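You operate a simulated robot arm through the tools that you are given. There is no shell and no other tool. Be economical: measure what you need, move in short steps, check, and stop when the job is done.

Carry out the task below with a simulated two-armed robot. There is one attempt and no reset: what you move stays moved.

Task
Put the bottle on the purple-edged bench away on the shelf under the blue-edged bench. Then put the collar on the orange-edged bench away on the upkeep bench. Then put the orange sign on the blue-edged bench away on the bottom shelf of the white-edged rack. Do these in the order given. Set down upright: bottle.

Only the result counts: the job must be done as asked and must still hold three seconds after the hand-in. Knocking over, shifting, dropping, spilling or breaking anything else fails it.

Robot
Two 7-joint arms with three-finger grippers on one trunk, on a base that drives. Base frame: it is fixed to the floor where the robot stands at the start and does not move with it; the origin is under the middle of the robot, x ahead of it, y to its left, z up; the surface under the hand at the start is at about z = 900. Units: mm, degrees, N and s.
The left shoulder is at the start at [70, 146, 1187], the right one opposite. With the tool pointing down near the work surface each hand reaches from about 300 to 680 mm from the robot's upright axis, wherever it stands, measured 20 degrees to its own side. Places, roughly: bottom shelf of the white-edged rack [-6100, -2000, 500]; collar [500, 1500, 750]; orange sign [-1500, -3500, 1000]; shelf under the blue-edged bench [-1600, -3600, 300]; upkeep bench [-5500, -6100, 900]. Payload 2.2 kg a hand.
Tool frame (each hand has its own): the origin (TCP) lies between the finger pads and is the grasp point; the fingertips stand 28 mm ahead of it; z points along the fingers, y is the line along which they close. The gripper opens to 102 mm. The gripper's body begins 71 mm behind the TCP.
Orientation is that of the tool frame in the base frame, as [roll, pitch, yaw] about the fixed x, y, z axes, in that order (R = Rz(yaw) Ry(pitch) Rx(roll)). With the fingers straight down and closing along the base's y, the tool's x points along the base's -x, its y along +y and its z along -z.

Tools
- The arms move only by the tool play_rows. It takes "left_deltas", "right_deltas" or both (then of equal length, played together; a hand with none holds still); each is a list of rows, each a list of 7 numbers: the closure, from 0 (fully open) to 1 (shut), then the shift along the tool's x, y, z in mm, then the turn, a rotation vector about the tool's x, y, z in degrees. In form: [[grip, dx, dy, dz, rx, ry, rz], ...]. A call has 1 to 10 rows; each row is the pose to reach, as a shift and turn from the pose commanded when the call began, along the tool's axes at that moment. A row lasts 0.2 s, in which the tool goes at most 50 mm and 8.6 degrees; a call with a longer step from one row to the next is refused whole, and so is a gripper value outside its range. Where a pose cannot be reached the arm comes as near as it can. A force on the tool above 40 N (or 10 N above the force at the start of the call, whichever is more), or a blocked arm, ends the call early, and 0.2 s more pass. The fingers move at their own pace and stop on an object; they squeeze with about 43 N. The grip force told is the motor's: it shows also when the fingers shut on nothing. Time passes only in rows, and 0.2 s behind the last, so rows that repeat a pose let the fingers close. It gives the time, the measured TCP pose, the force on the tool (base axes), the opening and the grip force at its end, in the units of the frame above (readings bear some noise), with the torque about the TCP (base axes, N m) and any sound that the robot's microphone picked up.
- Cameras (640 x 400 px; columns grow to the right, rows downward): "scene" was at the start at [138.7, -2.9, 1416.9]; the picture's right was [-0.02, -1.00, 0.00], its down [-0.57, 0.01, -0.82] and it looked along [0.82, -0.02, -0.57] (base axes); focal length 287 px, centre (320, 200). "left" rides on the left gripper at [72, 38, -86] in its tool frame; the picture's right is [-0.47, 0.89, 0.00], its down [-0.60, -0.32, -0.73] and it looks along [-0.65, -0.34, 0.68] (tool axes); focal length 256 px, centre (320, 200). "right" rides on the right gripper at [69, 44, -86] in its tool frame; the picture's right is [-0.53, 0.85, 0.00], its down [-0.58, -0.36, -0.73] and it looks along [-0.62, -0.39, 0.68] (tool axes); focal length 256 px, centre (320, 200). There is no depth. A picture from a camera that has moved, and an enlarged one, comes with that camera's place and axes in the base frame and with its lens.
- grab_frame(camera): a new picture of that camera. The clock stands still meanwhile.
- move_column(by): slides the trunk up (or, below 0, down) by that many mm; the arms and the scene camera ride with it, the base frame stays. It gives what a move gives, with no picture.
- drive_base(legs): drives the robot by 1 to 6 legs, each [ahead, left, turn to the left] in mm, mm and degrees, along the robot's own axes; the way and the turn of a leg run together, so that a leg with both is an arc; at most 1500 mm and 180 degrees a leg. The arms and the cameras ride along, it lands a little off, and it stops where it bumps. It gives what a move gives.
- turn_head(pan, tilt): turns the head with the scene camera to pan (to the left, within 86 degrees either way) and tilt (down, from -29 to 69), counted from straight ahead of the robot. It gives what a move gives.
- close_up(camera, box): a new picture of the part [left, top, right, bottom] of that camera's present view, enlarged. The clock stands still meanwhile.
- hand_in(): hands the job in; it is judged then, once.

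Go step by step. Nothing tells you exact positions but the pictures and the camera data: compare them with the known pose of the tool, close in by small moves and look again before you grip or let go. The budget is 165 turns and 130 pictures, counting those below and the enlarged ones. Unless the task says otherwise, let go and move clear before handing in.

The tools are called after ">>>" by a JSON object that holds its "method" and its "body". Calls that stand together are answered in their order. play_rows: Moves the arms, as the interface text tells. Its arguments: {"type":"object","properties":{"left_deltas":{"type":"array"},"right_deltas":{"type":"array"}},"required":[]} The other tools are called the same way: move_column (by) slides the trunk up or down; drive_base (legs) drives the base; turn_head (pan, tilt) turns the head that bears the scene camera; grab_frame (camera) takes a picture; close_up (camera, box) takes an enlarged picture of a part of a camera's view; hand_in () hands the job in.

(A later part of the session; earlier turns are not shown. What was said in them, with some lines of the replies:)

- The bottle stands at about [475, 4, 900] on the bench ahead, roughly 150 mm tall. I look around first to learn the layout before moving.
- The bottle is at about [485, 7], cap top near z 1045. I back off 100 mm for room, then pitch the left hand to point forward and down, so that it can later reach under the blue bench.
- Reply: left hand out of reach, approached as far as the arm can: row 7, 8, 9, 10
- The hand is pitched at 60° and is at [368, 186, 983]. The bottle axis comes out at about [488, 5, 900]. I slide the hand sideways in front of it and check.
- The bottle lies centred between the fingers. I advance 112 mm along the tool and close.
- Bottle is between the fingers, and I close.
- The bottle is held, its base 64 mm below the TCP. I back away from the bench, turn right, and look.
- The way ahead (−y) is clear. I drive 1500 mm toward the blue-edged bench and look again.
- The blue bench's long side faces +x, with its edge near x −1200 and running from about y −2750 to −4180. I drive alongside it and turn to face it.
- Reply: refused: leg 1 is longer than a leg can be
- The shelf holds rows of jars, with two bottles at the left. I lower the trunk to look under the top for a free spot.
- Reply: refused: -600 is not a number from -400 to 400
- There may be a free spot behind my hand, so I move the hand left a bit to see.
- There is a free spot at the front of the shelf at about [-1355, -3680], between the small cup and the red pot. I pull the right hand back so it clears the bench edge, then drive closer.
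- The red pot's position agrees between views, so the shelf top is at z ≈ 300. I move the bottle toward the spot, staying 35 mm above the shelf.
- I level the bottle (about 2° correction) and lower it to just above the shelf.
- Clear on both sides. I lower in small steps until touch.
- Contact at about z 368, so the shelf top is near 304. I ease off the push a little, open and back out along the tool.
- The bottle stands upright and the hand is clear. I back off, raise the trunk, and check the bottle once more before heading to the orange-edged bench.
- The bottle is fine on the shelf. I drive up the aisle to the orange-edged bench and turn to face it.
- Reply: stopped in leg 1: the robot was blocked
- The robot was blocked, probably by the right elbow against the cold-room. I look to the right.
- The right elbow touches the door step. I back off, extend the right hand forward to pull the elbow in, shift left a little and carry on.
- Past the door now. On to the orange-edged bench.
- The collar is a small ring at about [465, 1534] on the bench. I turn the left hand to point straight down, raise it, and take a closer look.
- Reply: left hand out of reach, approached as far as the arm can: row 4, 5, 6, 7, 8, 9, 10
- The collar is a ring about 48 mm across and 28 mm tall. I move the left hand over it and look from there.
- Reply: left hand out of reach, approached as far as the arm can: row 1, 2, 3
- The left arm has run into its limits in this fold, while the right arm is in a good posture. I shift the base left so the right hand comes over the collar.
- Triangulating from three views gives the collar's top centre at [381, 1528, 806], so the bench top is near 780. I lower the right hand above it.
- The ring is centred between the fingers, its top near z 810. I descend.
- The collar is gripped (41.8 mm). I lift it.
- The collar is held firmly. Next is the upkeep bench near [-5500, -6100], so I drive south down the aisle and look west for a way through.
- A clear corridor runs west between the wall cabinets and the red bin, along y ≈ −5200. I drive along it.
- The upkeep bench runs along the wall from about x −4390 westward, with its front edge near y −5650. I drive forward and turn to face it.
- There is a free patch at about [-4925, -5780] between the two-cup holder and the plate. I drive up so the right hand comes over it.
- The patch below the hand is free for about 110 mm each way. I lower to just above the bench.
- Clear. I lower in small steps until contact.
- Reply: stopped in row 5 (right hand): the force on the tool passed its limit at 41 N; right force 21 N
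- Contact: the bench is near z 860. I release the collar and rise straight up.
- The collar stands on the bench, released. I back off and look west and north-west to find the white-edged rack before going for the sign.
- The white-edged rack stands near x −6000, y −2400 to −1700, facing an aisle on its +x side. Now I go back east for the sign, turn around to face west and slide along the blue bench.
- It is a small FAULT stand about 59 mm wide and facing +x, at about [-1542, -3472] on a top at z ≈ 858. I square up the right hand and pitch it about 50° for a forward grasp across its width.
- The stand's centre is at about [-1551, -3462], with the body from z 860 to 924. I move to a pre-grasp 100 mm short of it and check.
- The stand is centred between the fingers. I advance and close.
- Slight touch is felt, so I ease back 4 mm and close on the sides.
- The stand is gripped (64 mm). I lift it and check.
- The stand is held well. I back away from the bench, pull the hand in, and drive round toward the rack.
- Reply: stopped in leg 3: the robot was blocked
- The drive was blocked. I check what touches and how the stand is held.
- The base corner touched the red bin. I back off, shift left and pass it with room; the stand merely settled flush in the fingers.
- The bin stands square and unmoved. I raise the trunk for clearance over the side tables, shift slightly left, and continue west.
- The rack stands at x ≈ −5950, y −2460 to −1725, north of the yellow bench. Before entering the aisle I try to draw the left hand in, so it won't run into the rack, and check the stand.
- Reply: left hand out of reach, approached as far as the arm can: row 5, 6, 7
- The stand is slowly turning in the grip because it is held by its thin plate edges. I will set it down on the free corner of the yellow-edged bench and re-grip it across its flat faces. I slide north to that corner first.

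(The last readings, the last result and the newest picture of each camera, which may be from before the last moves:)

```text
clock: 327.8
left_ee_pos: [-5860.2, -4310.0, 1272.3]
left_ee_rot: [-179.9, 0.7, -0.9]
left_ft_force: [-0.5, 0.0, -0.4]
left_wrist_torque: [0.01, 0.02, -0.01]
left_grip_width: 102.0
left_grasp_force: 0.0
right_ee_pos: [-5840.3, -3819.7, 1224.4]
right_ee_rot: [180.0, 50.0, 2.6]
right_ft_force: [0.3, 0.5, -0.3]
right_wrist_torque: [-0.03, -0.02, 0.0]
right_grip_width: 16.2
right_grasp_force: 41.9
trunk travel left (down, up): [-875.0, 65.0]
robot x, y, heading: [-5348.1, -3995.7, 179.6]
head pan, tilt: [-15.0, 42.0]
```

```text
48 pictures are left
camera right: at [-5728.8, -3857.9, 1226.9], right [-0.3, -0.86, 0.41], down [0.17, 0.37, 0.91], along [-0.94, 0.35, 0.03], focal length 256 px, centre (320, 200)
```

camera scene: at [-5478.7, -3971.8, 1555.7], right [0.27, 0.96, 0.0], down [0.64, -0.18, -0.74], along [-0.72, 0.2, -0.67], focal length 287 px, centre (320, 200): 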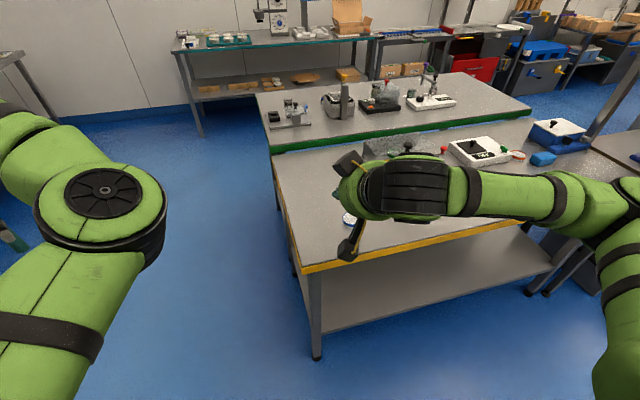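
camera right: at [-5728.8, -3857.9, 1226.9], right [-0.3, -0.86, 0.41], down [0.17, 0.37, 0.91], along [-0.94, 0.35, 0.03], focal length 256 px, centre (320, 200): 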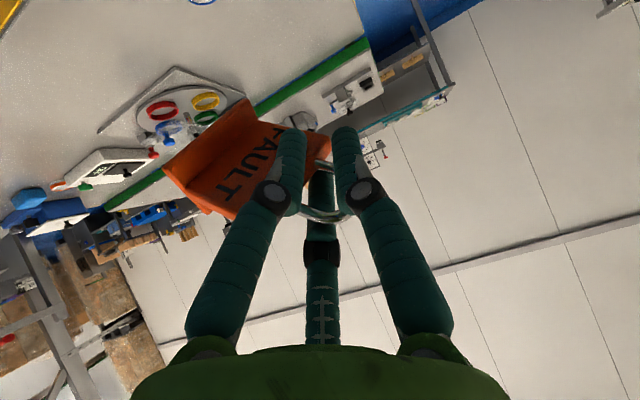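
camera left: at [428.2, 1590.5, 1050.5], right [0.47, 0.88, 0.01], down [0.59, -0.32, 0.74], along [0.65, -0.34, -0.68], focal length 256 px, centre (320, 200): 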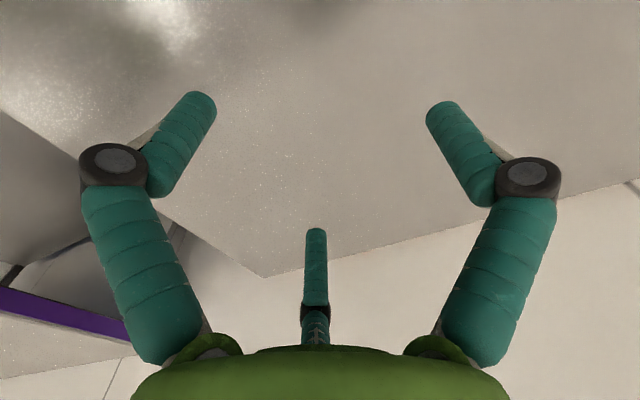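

The stand has turned and is now clamped across its faces (16 mm), still in the hand. I look closer.

>>> {"method": "close_up", "body": {"camera": "right", "box": [140, 70, 460, 270]}}

>>> {"method": "play_rows", "body": {"right_deltas": [[1, 0, 0, 0, 0, 0, 0], [1, 0, 0, 0, 0, 0, 0], [1, 0, 0, 0, 0, 0, 0]]}}

>>> {"method": "close_up", "body": {"camera": "scene", "box": [300, 120, 460, 280]}}

```text
2.00 times, centred on (300, 170) of right
camera zoom: at [-5728.8, -3857.9, 1226.9], right [-0.3, -0.86, 0.41], down [0.17, 0.37, 0.91], along [-0.94, 0.35, 0.03], focal length 512 px, centre (360, 260)
```

zoom: 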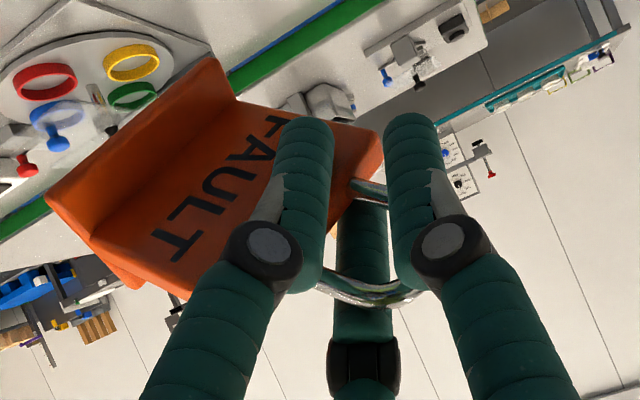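

```text
clock: 328.6
left_ee_pos: [-5860.5, -4309.5, 1271.9]
left_ee_rot: [-180.0, 0.6, -0.9]
left_ft_force: [-0.1, -0.3, 0.7]
left_wrist_torque: [0.01, 0.0, -0.01]
left_grip_width: 102.4
left_grasp_force: 0.0
right_ee_pos: [-5841.3, -3820.6, 1224.1]
right_ee_rot: [180.0, 50.0, 2.7]
right_ft_force: [-0.5, 0.5, -0.6]
right_wrist_torque: [0.0, 0.0, 0.02]
right_grip_width: 16.3
right_grasp_force: 42.0
trunk travel left (down, up): [-875.0, 65.0]
robot x, y, heading: [-5349.7, -3993.6, 179.3]
head pan, tilt: [-15.0, 42.0]
```

```text
2.50 times, centred on (380, 200) of scene
camera zoom: at [-5478.7, -3971.8, 1555.6], right [0.27, 0.96, 0.0], down [0.64, -0.18, -0.74], along [-0.72, 0.2, -0.67], focal length 717 px, centre (170, 200)
```

zoom: 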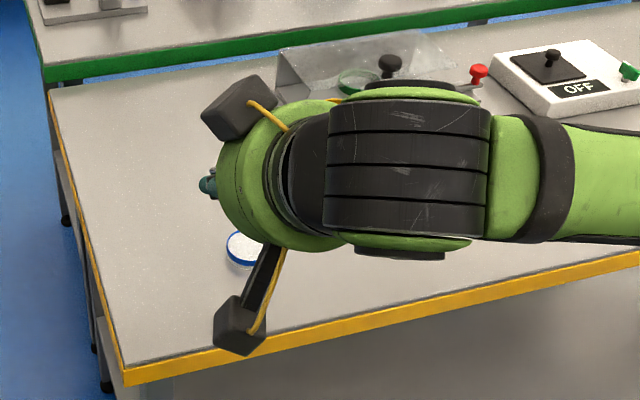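

The hold is steady and the stand is nearly upright in the fingers, so I continue north toward the rack and look at it.

>>> {"method": "drive_base", "body": {"legs": [[20, -1100, 0.5]]}}

>>> {"method": "turn_head", "body": {"pan": -30, "tilt": 35}}

>>> {"method": "grab_frame", "body": {"camera": "scene"}}

>>> {"method": "grab_frame", "body": {"camera": "right"}}

```text
clock: 334.2
left_ee_pos: [-5873.8, -3226.3, 1271.3]
left_ee_rot: [-179.8, 0.6, -0.1]
left_ft_force: [-0.4, 0.0, 0.4]
left_wrist_torque: [0.01, 0.01, 0.0]
left_grip_width: 102.0
left_grasp_force: 0.0
right_ee_pos: [-5859.5, -2737.7, 1224.6]
right_ee_rot: [-180.0, 50.0, 3.4]
right_ft_force: [-0.1, -0.2, -0.8]
right_wrist_torque: [-0.02, 0.0, -0.03]
right_grip_width: 15.9
right_grasp_force: 41.7
trunk travel left (down, up): [-875.0, 65.0]
robot x, y, heading: [-5362.9, -2904.4, -179.8]
head pan, tilt: [-15.0, 42.0]
```

```text
clock: 335.0
left_ee_pos: [-5873.0, -3226.6, 1271.1]
left_ee_rot: [180.0, 0.6, -0.1]
left_ft_force: [1.2, 0.2, -0.5]
left_wrist_torque: [0.01, -0.01, 0.0]
left_grip_width: 102.2
left_grasp_force: 0.0
right_ee_pos: [-5858.6, -2736.8, 1224.1]
right_ee_rot: [180.0, 50.0, 3.4]
right_ft_force: [-0.9, -0.1, -0.8]
right_wrist_torque: [-0.03, 0.0, 0.01]
right_grip_width: 16.0
right_grasp_force: 42.1
trunk travel left (down, up): [-875.0, 65.0]
robot x, y, heading: [-5367.3, -2904.6, -180.1]
head pan, tilt: [-30.0, 35.0]
```

```text
45 pictures are left
camera scene: at [-5490.8, -2860.9, 1566.1], right [0.5, 0.87, 0.0], down [0.5, -0.29, -0.82], along [-0.71, 0.41, -0.57], focal length 287 px, centre (320, 200)
```

scene: 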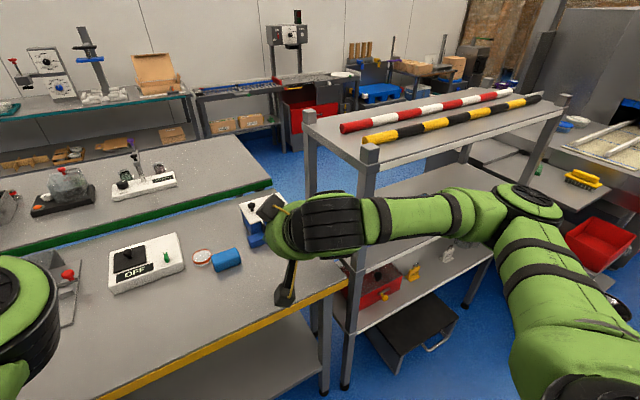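

```text
44 pictures are left
camera right: at [-5746.7, -2772.7, 1226.9], right [-0.29, -0.86, 0.41], down [0.17, 0.37, 0.91], along [-0.94, 0.34, 0.03], focal length 256 px, centre (320, 200)
```

right: 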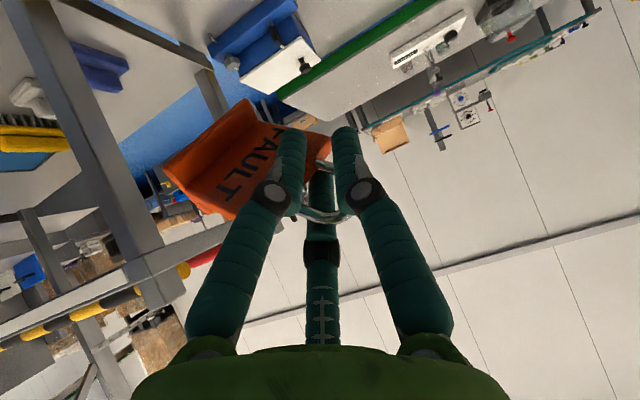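

The bottom shelf is at z ≈ 500, its front edge near x −5970, with free room right of the yellow padlocks (y ≈ −1950). I back off slightly, slide north and lower the trunk to look into it.

>>> {"method": "drive_base", "body": {"legs": [[-65, 0, 0], [0, -790, 0]]}}

>>> {"method": "move_column", "body": {"by": -400}}

>>> {"method": "move_column", "body": {"by": -160}}

>>> {"method": "turn_head", "body": {"pan": -10, "tilt": 40}}

>>> {"method": "grab_frame", "body": {"camera": "scene"}}

>>> {"method": "grab_frame", "body": {"camera": "right"}}

```text
clock: 339.8
left_ee_pos: [-5807.2, -2429.0, 1271.7]
left_ee_rot: [-179.9, 0.6, -0.7]
left_ft_force: [0.1, 0.5, -0.7]
left_wrist_torque: [0.01, 0.01, -0.01]
left_grip_width: 102.1
left_grasp_force: 0.1
right_ee_pos: [-5790.9, -1940.4, 1224.4]
right_ee_rot: [-179.9, 50.0, 2.8]
right_ft_force: [-0.5, 0.7, -0.2]
right_wrist_torque: [0.0, -0.01, -0.03]
right_grip_width: 16.3
right_grasp_force: 42.3
trunk travel left (down, up): [-875.0, 65.0]
robot x, y, heading: [-5299.1, -2114.4, 179.7]
head pan, tilt: [-30.0, 35.0]
```

```text
clock: 343.7
left_ee_pos: [-5807.4, -2428.1, 871.8]
left_ee_rot: [-180.0, 0.6, -0.7]
left_ft_force: [-0.4, -0.9, -0.1]
left_wrist_torque: [-0.01, -0.01, -0.02]
left_grip_width: 102.1
left_grasp_force: 0.0
right_ee_pos: [-5790.0, -1939.9, 822.4]
right_ee_rot: [-180.0, 50.0, 2.8]
right_ft_force: [-0.2, 0.7, -0.9]
right_wrist_torque: [-0.05, -0.01, 0.0]
right_grip_width: 16.2
right_grasp_force: 42.1
trunk travel left (down, up): [-475.0, 465.0]
robot x, y, heading: [-5298.1, -2110.0, 179.7]
head pan, tilt: [-30.0, 35.0]
```

```text
clock: 345.5
left_ee_pos: [-5807.4, -2429.2, 711.7]
left_ee_rot: [179.9, 0.6, -0.7]
left_ft_force: [0.4, -0.2, 0.7]
left_wrist_torque: [-0.01, 0.02, -0.01]
left_grip_width: 101.8
left_grasp_force: 0.2
right_ee_pos: [-5790.7, -1939.3, 663.7]
right_ee_rot: [180.0, 50.1, 2.8]
right_ft_force: [-0.2, -0.4, -1.2]
right_wrist_torque: [-0.05, 0.0, 0.03]
right_grip_width: 16.2
right_grasp_force: 42.3
trunk travel left (down, up): [-315.0, 625.0]
robot x, y, heading: [-5298.6, -2109.4, 179.4]
head pan, tilt: [-30.0, 35.0]
```

```text
clock: 346.3
left_ee_pos: [-5808.2, -2428.7, 710.9]
left_ee_rot: [179.9, 0.5, -0.7]
left_ft_force: [0.5, -0.2, -0.3]
left_wrist_torque: [0.0, 0.02, 0.03]
left_grip_width: 102.3
left_grasp_force: 0.2
right_ee_pos: [-5789.5, -1939.1, 664.4]
right_ee_rot: [180.0, 50.1, 2.8]
right_ft_force: [0.1, -0.3, -1.2]
right_wrist_torque: [-0.07, -0.05, -0.06]
right_grip_width: 16.4
right_grasp_force: 42.2
trunk travel left (down, up): [-315.0, 625.0]
robot x, y, heading: [-5296.5, -2110.8, 179.5]
head pan, tilt: [-10.0, 40.0]
```

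```text
43 pictures are left
camera scene: at [-5430.4, -2096.4, 998.6], right [0.18, 0.98, 0.0], down [0.63, -0.12, -0.77], along [-0.75, 0.14, -0.64], focal length 287 px, centre (320, 200)
```

scene: 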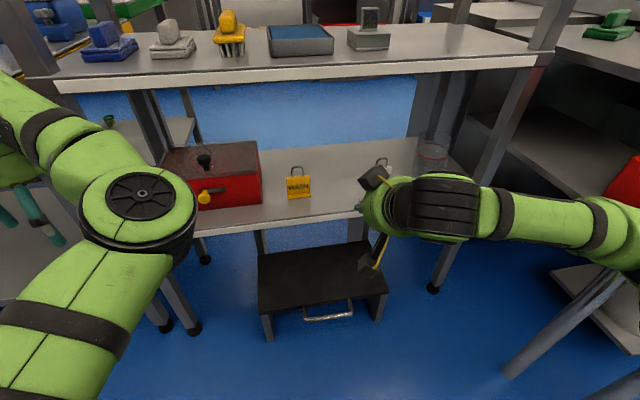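

```text
42 pictures are left
camera right: at [-5677.9, -1976.8, 666.9], right [-0.3, -0.86, 0.41], down [0.17, 0.37, 0.91], along [-0.94, 0.34, 0.03], focal length 256 px, centre (320, 200)
```

right: 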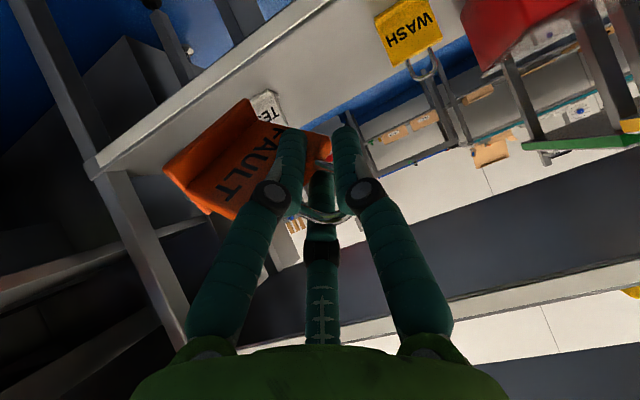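

The free spot is between the yellow WASH stand and the white TEST stand, at about [-6030, -1910, 500]. I turn the left hand's camera toward the right hand to see how the stand hangs.

>>> {"method": "play_rows", "body": {"left_deltas": [[0, 0, 0, 0, 0, 0, 8], [0, 0, 0, 0, 0, 0, 16], [0, 0, 0, 0, 0, 0, 24], [0, 0, 0, 0, 0, 0, 32], [0, 0, 0, 0, 0, 0, 40], [0, 0, 0, 0, 0, 0, 48], [0, 0, 0, 0, 0, 0, 56]]}}

>>> {"method": "grab_frame", "body": {"camera": "left"}}

```text
clock: 347.9
left_ee_pos: [-5807.5, -2428.5, 709.2]
left_ee_rot: [179.7, 0.3, -56.8]
left_ft_force: [0.5, 0.1, -0.8]
left_wrist_torque: [0.0, -0.01, -0.02]
left_grip_width: 101.8
left_grasp_force: 0.0
right_ee_pos: [-5789.6, -1939.5, 664.8]
right_ee_rot: [180.0, 49.9, 2.9]
right_ft_force: [0.5, 0.1, -1.1]
right_wrist_torque: [0.0, 0.01, 0.01]
right_grip_width: 16.1
right_grasp_force: 41.9
trunk travel left (down, up): [-315.0, 625.0]
robot x, y, heading: [-5303.2, -2110.9, 179.8]
head pan, tilt: [-10.0, 40.0]
```

```text
41 pictures are left
camera left: at [-5799.4, -2510.9, 797.1], right [-1.0, -0.1, 0.01], down [-0.06, 0.68, 0.73], along [-0.08, 0.73, -0.68], focal length 256 px, centre (320, 200)
```

left: 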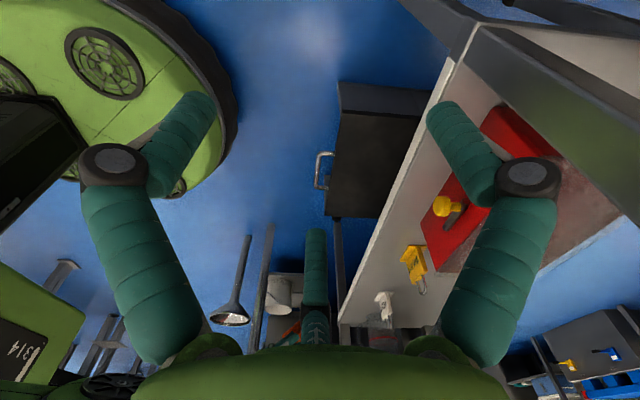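

>>> {"method": "play_rows", "body": {"left_deltas": [[0, 0, 0, 0, 3.8, -7.2, 0], [0, 0, 0, 0, 7.6, -14.4, 0], [0, 0, 0, 0, 11.4, -21.6, 0], [0, 0, 0, 0, 13, -24.6, 0]]}}

>>> {"method": "close_up", "body": {"camera": "left", "box": [220, 120, 420, 245]}}

```text
clock: 348.9
left_ee_pos: [-5808.2, -2428.7, 712.1]
left_ee_rot: [-166.6, 24.8, -53.9]
left_ft_force: [0.1, 0.6, -0.1]
left_wrist_torque: [0.0, 0.01, 0.0]
left_grip_width: 101.9
left_grasp_force: 0.2
right_ee_pos: [-5790.7, -1938.1, 664.0]
right_ee_rot: [180.0, 50.0, 2.8]
right_ft_force: [0.3, 0.0, 0.0]
right_wrist_torque: [-0.03, -0.06, 0.01]
right_grip_width: 16.0
right_grasp_force: 42.5
trunk travel left (down, up): [-315.0, 625.0]
robot x, y, heading: [-5300.2, -2110.1, 179.7]
head pan, tilt: [-10.0, 40.0]
```

```text
3.20 times, centred on (320, 182) of left
camera zoom: at [-5796.8, -2541.7, 749.6], right [-1.0, -0.1, 0.01], down [-0.02, 0.26, 0.97], along [-0.1, 0.96, -0.26], focal length 819 px, centre (320, 256)
```

zoom: 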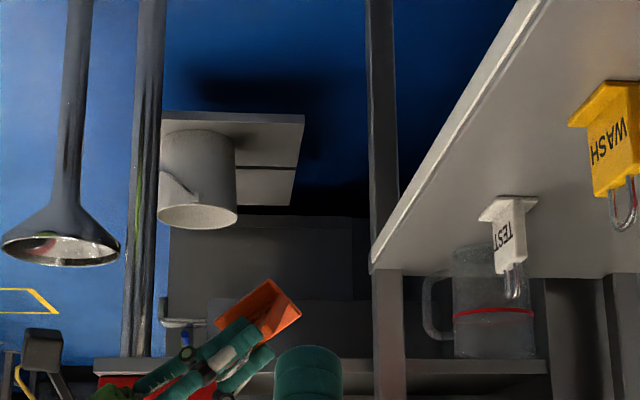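

>>> {"method": "close_up", "body": {"camera": "left", "box": [270, 196, 326, 231]}}

```text
11.43 times, centred on (298, 214) of left
camera zoom: at [-5796.8, -2541.7, 749.6], right [-1.0, -0.1, 0.01], down [-0.02, 0.26, 0.97], along [-0.1, 0.96, -0.26], focal length 2926 px, centre (571, 46)
```

zoom: 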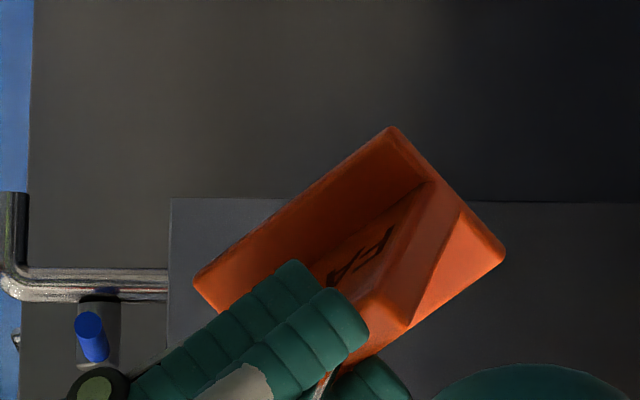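

The stand's foot is tipped about 60° toward +y in the fingers. I roll the right hand about its approach direction to bring the foot downward before placing it.

>>> {"method": "play_rows", "body": {"right_deltas": [[1, 0, 0, 0, -4.6, 3, 5.5], [1, 0, 0, 0, -9.2, 6, 11], [1, 0, 0, 0, -13.8, 9, 16.5], [1, 0, 0, 0, -18.4, 12, 22], [1, 0, 0, 0, -23, 15, 27.5], [1, 0, 0, 0, -27.6, 18, 33], [1, 0, 0, 0, -32.2, 21, 38.5], [1, 0, 0, 0, -36.6, 24.2, 43.7], [1, 0, 0, 0, -36.6, 24.2, 43.7]]}}

>>> {"method": "grab_frame", "body": {"camera": "left"}}

>>> {"method": "grab_frame", "body": {"camera": "scene"}}

```text
clock: 350.9
left_ee_pos: [-5806.9, -2429.1, 711.7]
left_ee_rot: [-166.6, 24.7, -53.9]
left_ft_force: [0.0, 0.5, 0.2]
left_wrist_torque: [0.0, 0.02, 0.01]
left_grip_width: 102.0
left_grasp_force: 0.1
right_ee_pos: [-5789.4, -1938.4, 665.2]
right_ee_rot: [124.9, 8.0, -27.5]
right_ft_force: [0.1, -0.2, -0.1]
right_wrist_torque: [0.01, -0.01, 0.02]
right_grip_width: 15.9
right_grasp_force: 41.4
trunk travel left (down, up): [-315.0, 625.0]
robot x, y, heading: [-5295.6, -2109.4, 179.6]
head pan, tilt: [-10.0, 40.0]
```

```text
38 pictures are left
camera left: at [-5796.6, -2542.0, 749.9], right [-1.0, -0.1, 0.01], down [-0.02, 0.26, 0.97], along [-0.1, 0.96, -0.26], focal length 256 px, centre (320, 200)
```

left: 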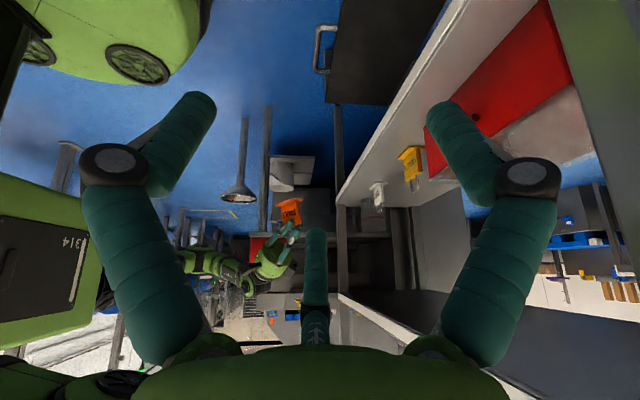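

```text
37 pictures are left
camera scene: at [-5430.4, -2096.6, 998.6], right [0.18, 0.98, 0.0], down [0.63, -0.12, -0.77], along [-0.75, 0.14, -0.64], focal length 287 px, centre (320, 200)
```

scene: 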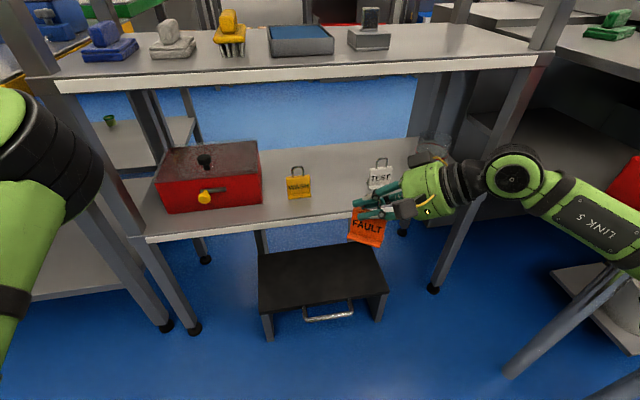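

Excellent — the stand now hangs visible and nearly upright. I zoom in on it from both views.

>>> {"method": "close_up", "body": {"camera": "scene", "box": [320, 190, 416, 250]}}

>>> {"method": "close_up", "body": {"camera": "left", "box": [256, 180, 320, 220]}}

```text
6.67 times, centred on (368, 220) of scene
camera zoom: at [-5430.4, -2096.6, 998.6], right [0.18, 0.98, 0.0], down [0.63, -0.12, -0.77], along [-0.75, 0.14, -0.64], focal length 1912 px, centre (0, 67)
```

zoom: 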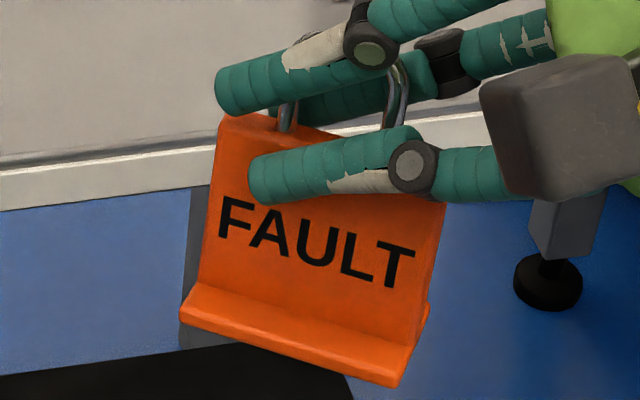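

```text
10.00 times, centred on (288, 200) of left
camera zoom: at [-5796.6, -2542.0, 749.9], right [-1.0, -0.1, 0.01], down [-0.02, 0.26, 0.97], along [-0.1, 0.96, -0.26], focal length 2560 px, centre (640, 200)
```

zoom: 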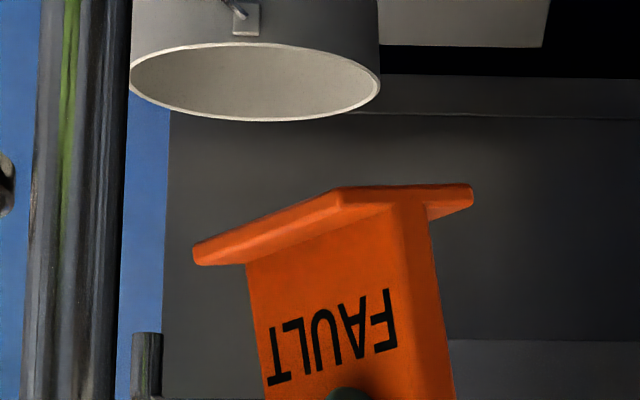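

The stand is now firmly clamped across its faces and hangs level, its foot about 71 mm below the TCP. I need to move closer, so I first pull the left hand back from the rack.

>>> {"method": "play_rows", "body": {"left_deltas": [[0, 20, -31, -2, 0, 0, 0], [0, 40, -63, -4, 0, 0, 0], [0, 60, -94, -6, 0, 0, 0], [0, 80, -126, -8, 0, 0, 0], [0, 80, -126, -8, 0, 0, 0]]}}

```text
clock: 352.1
left_ee_pos: [-5657.0, -2428.2, 708.4]
left_ee_rot: [-166.6, 24.8, -53.8]
left_ft_force: [-0.7, -0.4, 0.2]
left_wrist_torque: [-0.01, 0.02, 0.03]
left_grip_width: 101.6
left_grasp_force: 0.0
right_ee_pos: [-5789.6, -1939.2, 664.5]
right_ee_rot: [124.9, 7.8, -27.4]
right_ft_force: [-0.5, 0.8, -0.5]
right_wrist_torque: [0.03, 0.02, 0.02]
right_grip_width: 15.7
right_grasp_force: 42.0
trunk travel left (down, up): [-315.0, 625.0]
robot x, y, heading: [-5293.4, -2110.2, 179.5]
head pan, tilt: [-10.0, 40.0]
```

Good. I lower the trunk a little and drive 150 mm closer, then look.

>>> {"method": "move_column", "body": {"by": -60}}

>>> {"method": "drive_base", "body": {"legs": [[140, 0, 0]]}}

>>> {"method": "grab_frame", "body": {"camera": "scene"}}

```text
clock: 353.1
left_ee_pos: [-5655.8, -2428.6, 649.9]
left_ee_rot: [-166.7, 24.6, -53.9]
left_ft_force: [-0.9, 0.1, 0.2]
left_wrist_torque: [0.01, 0.03, -0.02]
left_grip_width: 101.9
left_grasp_force: 0.1
right_ee_pos: [-5789.4, -1937.6, 604.3]
right_ee_rot: [124.9, 8.1, -27.5]
right_ft_force: [-0.4, 0.0, -0.3]
right_wrist_torque: [0.06, 0.0, 0.01]
right_grip_width: 16.1
right_grasp_force: 42.0
trunk travel left (down, up): [-255.0, 685.0]
robot x, y, heading: [-5297.6, -2112.2, 179.4]
head pan, tilt: [-10.0, 40.0]
```

```text
clock: 354.4
left_ee_pos: [-5792.9, -2426.0, 649.1]
left_ee_rot: [-166.6, 24.7, -54.2]
left_ft_force: [-0.6, -0.7, 0.2]
left_wrist_torque: [0.0, -0.01, 0.02]
left_grip_width: 102.0
left_grasp_force: 0.0
right_ee_pos: [-5923.9, -1935.3, 603.6]
right_ee_rot: [125.0, 7.9, -27.8]
right_ft_force: [0.2, 0.1, -0.7]
right_wrist_torque: [-0.02, 0.02, 0.0]
right_grip_width: 15.6
right_grasp_force: 41.9
trunk travel left (down, up): [-255.0, 685.0]
robot x, y, heading: [-5429.6, -2108.9, 179.2]
head pan, tilt: [-10.0, 40.0]
```

```text
34 pictures are left
camera scene: at [-5564.6, -2094.6, 938.5], right [0.18, 0.98, 0.0], down [0.63, -0.12, -0.77], along [-0.75, 0.14, -0.64], focal length 287 px, centre (320, 200)
```

scene: 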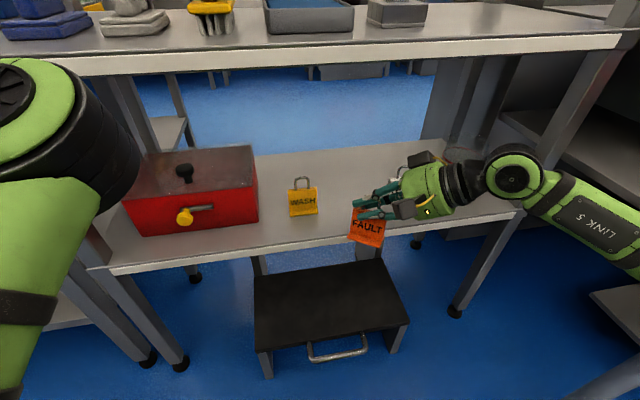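

Shelf geometry is confirmed at z ≈ 500. I move the stand 108 mm into the rack above the free spot.

>>> {"method": "play_rows", "body": {"right_deltas": [[1, -26, 1.9, 9, 0, 0, 0], [1, -52, 3.8, 18, 0, 0, 0], [1, -78, 5.6, 27, 0, 0, 0], [1, -103.4, 7.5, 35.7, 0, 0, 0], [1, -103.4, 7.5, 35.7, 0, 0, 0]]}}

>>> {"method": "grab_frame", "body": {"camera": "scene"}}

>>> {"method": "close_up", "body": {"camera": "scene", "box": [260, 140, 500, 290]}}

```text
clock: 355.6
left_ee_pos: [-5792.4, -2424.5, 649.5]
left_ee_rot: [-166.6, 24.8, -54.1]
left_ft_force: [0.9, -0.6, -0.6]
left_wrist_torque: [-0.03, 0.0, -0.02]
left_grip_width: 102.0
left_grasp_force: 0.0
right_ee_pos: [-6030.9, -1917.0, 602.2]
right_ee_rot: [125.0, 7.9, -27.9]
right_ft_force: [0.3, 0.7, -0.7]
right_wrist_torque: [-0.01, 0.0, 0.0]
right_grip_width: 16.1
right_grasp_force: 42.0
trunk travel left (down, up): [-255.0, 685.0]
robot x, y, heading: [-5428.9, -2111.1, 179.4]
head pan, tilt: [-10.0, 40.0]
```

```text
33 pictures are left
camera scene: at [-5564.3, -2094.6, 938.6], right [0.18, 0.98, 0.0], down [0.63, -0.12, -0.77], along [-0.75, 0.14, -0.64], focal length 287 px, centre (320, 200)
```

scene: 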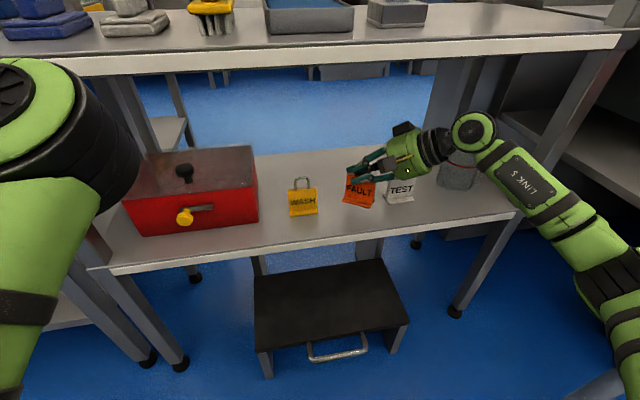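

```text
2.67 times, centred on (380, 215) of scene
camera zoom: at [-5564.3, -2094.6, 938.6], right [0.18, 0.98, 0.0], down [0.63, -0.12, -0.77], along [-0.75, 0.14, -0.64], focal length 765 px, centre (160, 160)
```

zoom: 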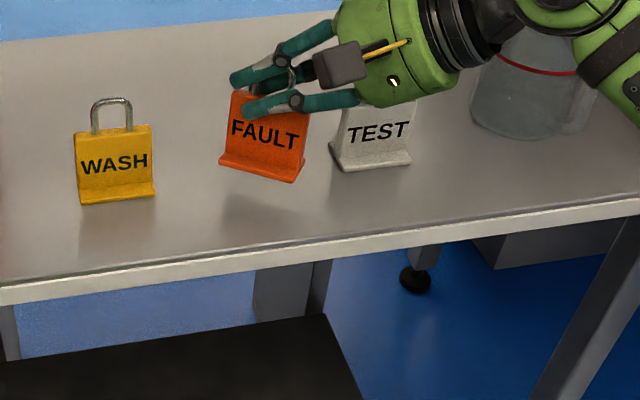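

FAULT is above the free gap between WASH and TEST with about 50 mm on either side. I lower it in small steps until touch.

>>> {"method": "play_rows", "body": {"right_deltas": [[1, 10.7, 3.1, 1.9, 0, 0, 0], [1, 12, -5, 7.6, 0, 0, 0], [1, 13.4, -13.1, 13.3, 0, 0, 0], [1, 13.9, -16.4, 15.5, 0, 0, 0], [1, 14.3, -18.8, 17.2, 0, 0, 0], [1, 14.7, -21.2, 18.9, 0, 0, 0], [1, 15.1, -23.6, 20.6, 0, 0, 0]]}}

>>> {"method": "close_up", "body": {"camera": "scene", "box": [280, 150, 440, 250]}}

```text
clock: 357.2
left_ee_pos: [-5791.3, -2425.4, 650.2]
left_ee_rot: [-166.7, 24.7, -54.2]
left_ft_force: [1.0, -0.6, 0.2]
left_wrist_torque: [0.01, -0.03, 0.01]
left_grip_width: 101.8
left_grasp_force: 0.2
right_ee_pos: [-6022.3, -1925.0, 576.0]
right_ee_rot: [124.5, 8.3, -28.0]
right_ft_force: [1.2, 3.9, 13.3]
right_wrist_torque: [0.02, 0.27, -0.09]
right_grip_width: 16.1
right_grasp_force: 41.6
trunk travel left (down, up): [-255.0, 685.0]
robot x, y, heading: [-5426.9, -2109.4, 179.5]
head pan, tilt: [-10.0, 40.0]
```

```text
4.00 times, centred on (360, 200) of scene
camera zoom: at [-5562.5, -2094.7, 939.1], right [0.19, 0.98, 0.0], down [0.63, -0.12, -0.77], along [-0.75, 0.14, -0.64], focal length 1147 px, centre (160, 200)
```

zoom: 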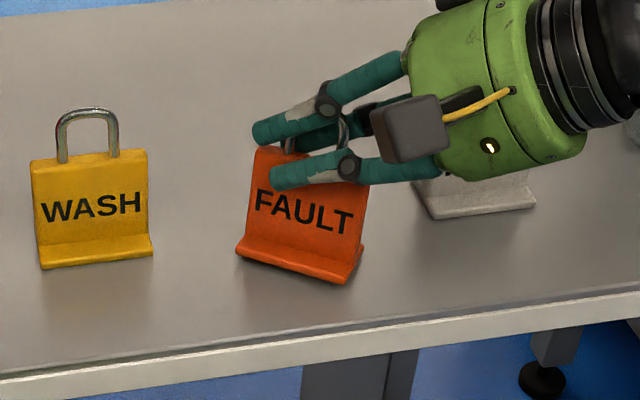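

It rests on the shelf (13 N). I ease off, open gradually and withdraw along the tool axis.

>>> {"method": "play_rows", "body": {"right_deltas": [[1, -0.3, 1.6, -1.1, 0, 0, 0], [0.75, -0.3, 1.6, -1.1, 0, 0, 0], [0.6, -0.3, 1.6, -1.1, 0, 0, 0], [0.45, -0.3, 1.6, -1.1, 0, 0, 0], [0.4, -0.3, 1.6, -1.1, 0, 0, 0]]}}

>>> {"method": "close_up", "body": {"camera": "scene", "box": [280, 150, 440, 250]}}

```text
clock: 358.4
left_ee_pos: [-5791.7, -2425.3, 649.9]
left_ee_rot: [-166.6, 24.7, -54.1]
left_ft_force: [0.4, 0.3, 0.7]
left_wrist_torque: [0.03, -0.02, 0.01]
left_grip_width: 102.0
left_grasp_force: 0.1
right_ee_pos: [-6021.5, -1925.2, 573.9]
right_ee_rot: [125.0, 7.9, -27.8]
right_ft_force: [0.0, 0.1, 0.2]
right_wrist_torque: [-0.05, -0.01, -0.02]
right_grip_width: 61.5
right_grasp_force: 0.0
trunk travel left (down, up): [-255.0, 685.0]
robot x, y, heading: [-5428.1, -2110.8, 179.4]
head pan, tilt: [-10.0, 40.0]
```

```text
4.00 times, centred on (360, 200) of scene
camera zoom: at [-5564.2, -2094.6, 938.6], right [0.18, 0.98, 0.0], down [0.63, -0.12, -0.77], along [-0.75, 0.14, -0.64], focal length 1147 px, centre (160, 200)
```

zoom: 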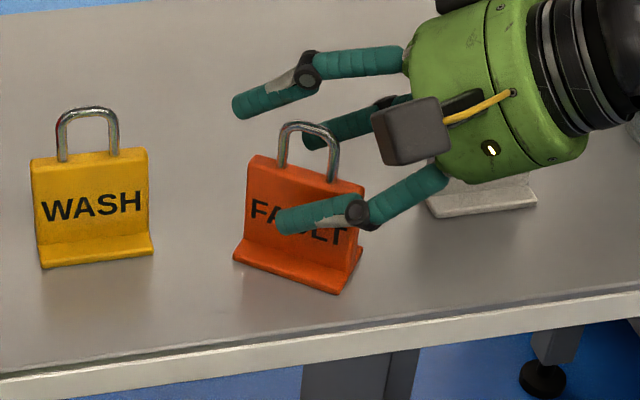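

FAULT stands by itself. I withdraw the hand along its axis, then straight back out of the rack.

>>> {"method": "play_rows", "body": {"right_deltas": [[0.4, 0, 0, -15, 0, 0, 0], [0.4, 0, 0, -35, 0, 0, 0], [0.4, 0, 0, -55, 0, 0, 0], [0.4, 0, 0, -75, 0, 0, 0], [0.4, 35, -6.7, -93, 0, 0, 0], [0.4, 70, -13.4, -111, 0, 0, 0], [0.4, 105, -20, -129, 0, 0, 0]]}}

>>> {"method": "grab_frame", "body": {"camera": "scene"}}

```text
clock: 360.0
left_ee_pos: [-5792.6, -2425.6, 650.4]
left_ee_rot: [-166.6, 24.8, -54.1]
left_ft_force: [-0.1, 0.2, -0.4]
left_wrist_torque: [0.0, -0.01, 0.01]
left_grip_width: 102.1
left_grasp_force: 0.0
right_ee_pos: [-5869.4, -1873.6, 617.0]
right_ee_rot: [124.9, 8.0, -27.7]
right_ft_force: [-0.2, -0.7, 0.5]
right_wrist_torque: [-0.01, 0.02, -0.01]
right_grip_width: 61.0
right_grasp_force: 0.0
trunk travel left (down, up): [-255.0, 685.0]
robot x, y, heading: [-5426.8, -2109.8, 179.2]
head pan, tilt: [-10.0, 40.0]
```

```text
29 pictures are left
camera scene: at [-5563.7, -2095.2, 938.7], right [0.18, 0.98, 0.0], down [0.63, -0.12, -0.77], along [-0.75, 0.14, -0.64], focal length 287 px, centre (320, 200)
```

scene: 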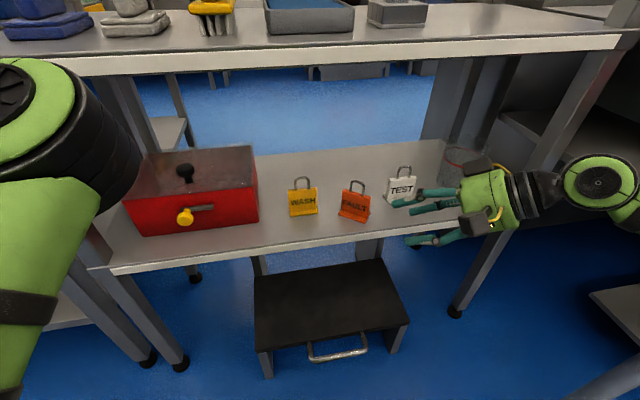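

FAULT stands between WASH and TEST, and nothing else has shifted. I back clear of the rack and take a last look.

>>> {"method": "drive_base", "body": {"legs": [[-120, 0, 0]]}}

>>> {"method": "close_up", "body": {"camera": "scene", "box": [200, 110, 520, 310]}}

```text
clock: 361.3
left_ee_pos: [-5673.7, -2426.2, 650.6]
left_ee_rot: [-166.6, 24.6, -54.1]
left_ft_force: [0.2, 0.2, 0.3]
left_wrist_torque: [-0.01, 0.01, 0.03]
left_grip_width: 101.8
left_grasp_force: 0.1
right_ee_pos: [-5752.5, -1875.0, 618.3]
right_ee_rot: [125.0, 8.0, -27.8]
right_ft_force: [-0.2, 0.0, 0.8]
right_wrist_torque: [0.03, 0.06, 0.0]
right_grip_width: 61.5
right_grasp_force: 0.1
trunk travel left (down, up): [-255.0, 685.0]
robot x, y, heading: [-5313.3, -2108.8, 179.7]
head pan, tilt: [-10.0, 40.0]
```

```text
2.00 times, centred on (360, 210) of scene
camera zoom: at [-5445.2, -2096.1, 938.7], right [0.18, 0.98, 0.0], down [0.63, -0.12, -0.77], along [-0.75, 0.14, -0.64], focal length 574 px, centre (240, 180)
```

zoom: 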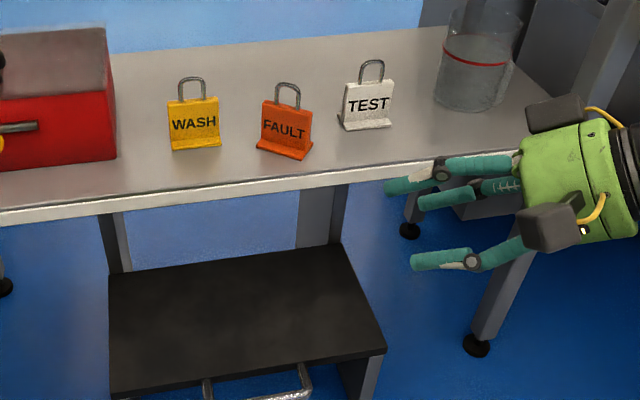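

All three items are in place and both hands are clear, so I hand in.

>>> {"method": "hand_in", "body": {}}

```text
The job is handed in.
```

I placed all three items in the order you gave and handed the job in; I haven't seen the verdict.

- **Bottle:** it stands upright on the shelf under the blue-edged bench.
- **Collar:** it is on the upkeep bench.
- **Orange sign:** it stands on the bottom shelf of the white-edged rack, between the WASH and TEST stands.

Three things went less than cleanly on the way:

- **Cold-room door:** the right elbow bumped the step by the door once.
- **Red bin:** the base touched the bin on the west corridor. A picture afterwards showed it still standing square, with no clear sign that it had moved.
- **Sign grip:** the sign turned in the gripper during the drive, and I straightened it before setting it down.
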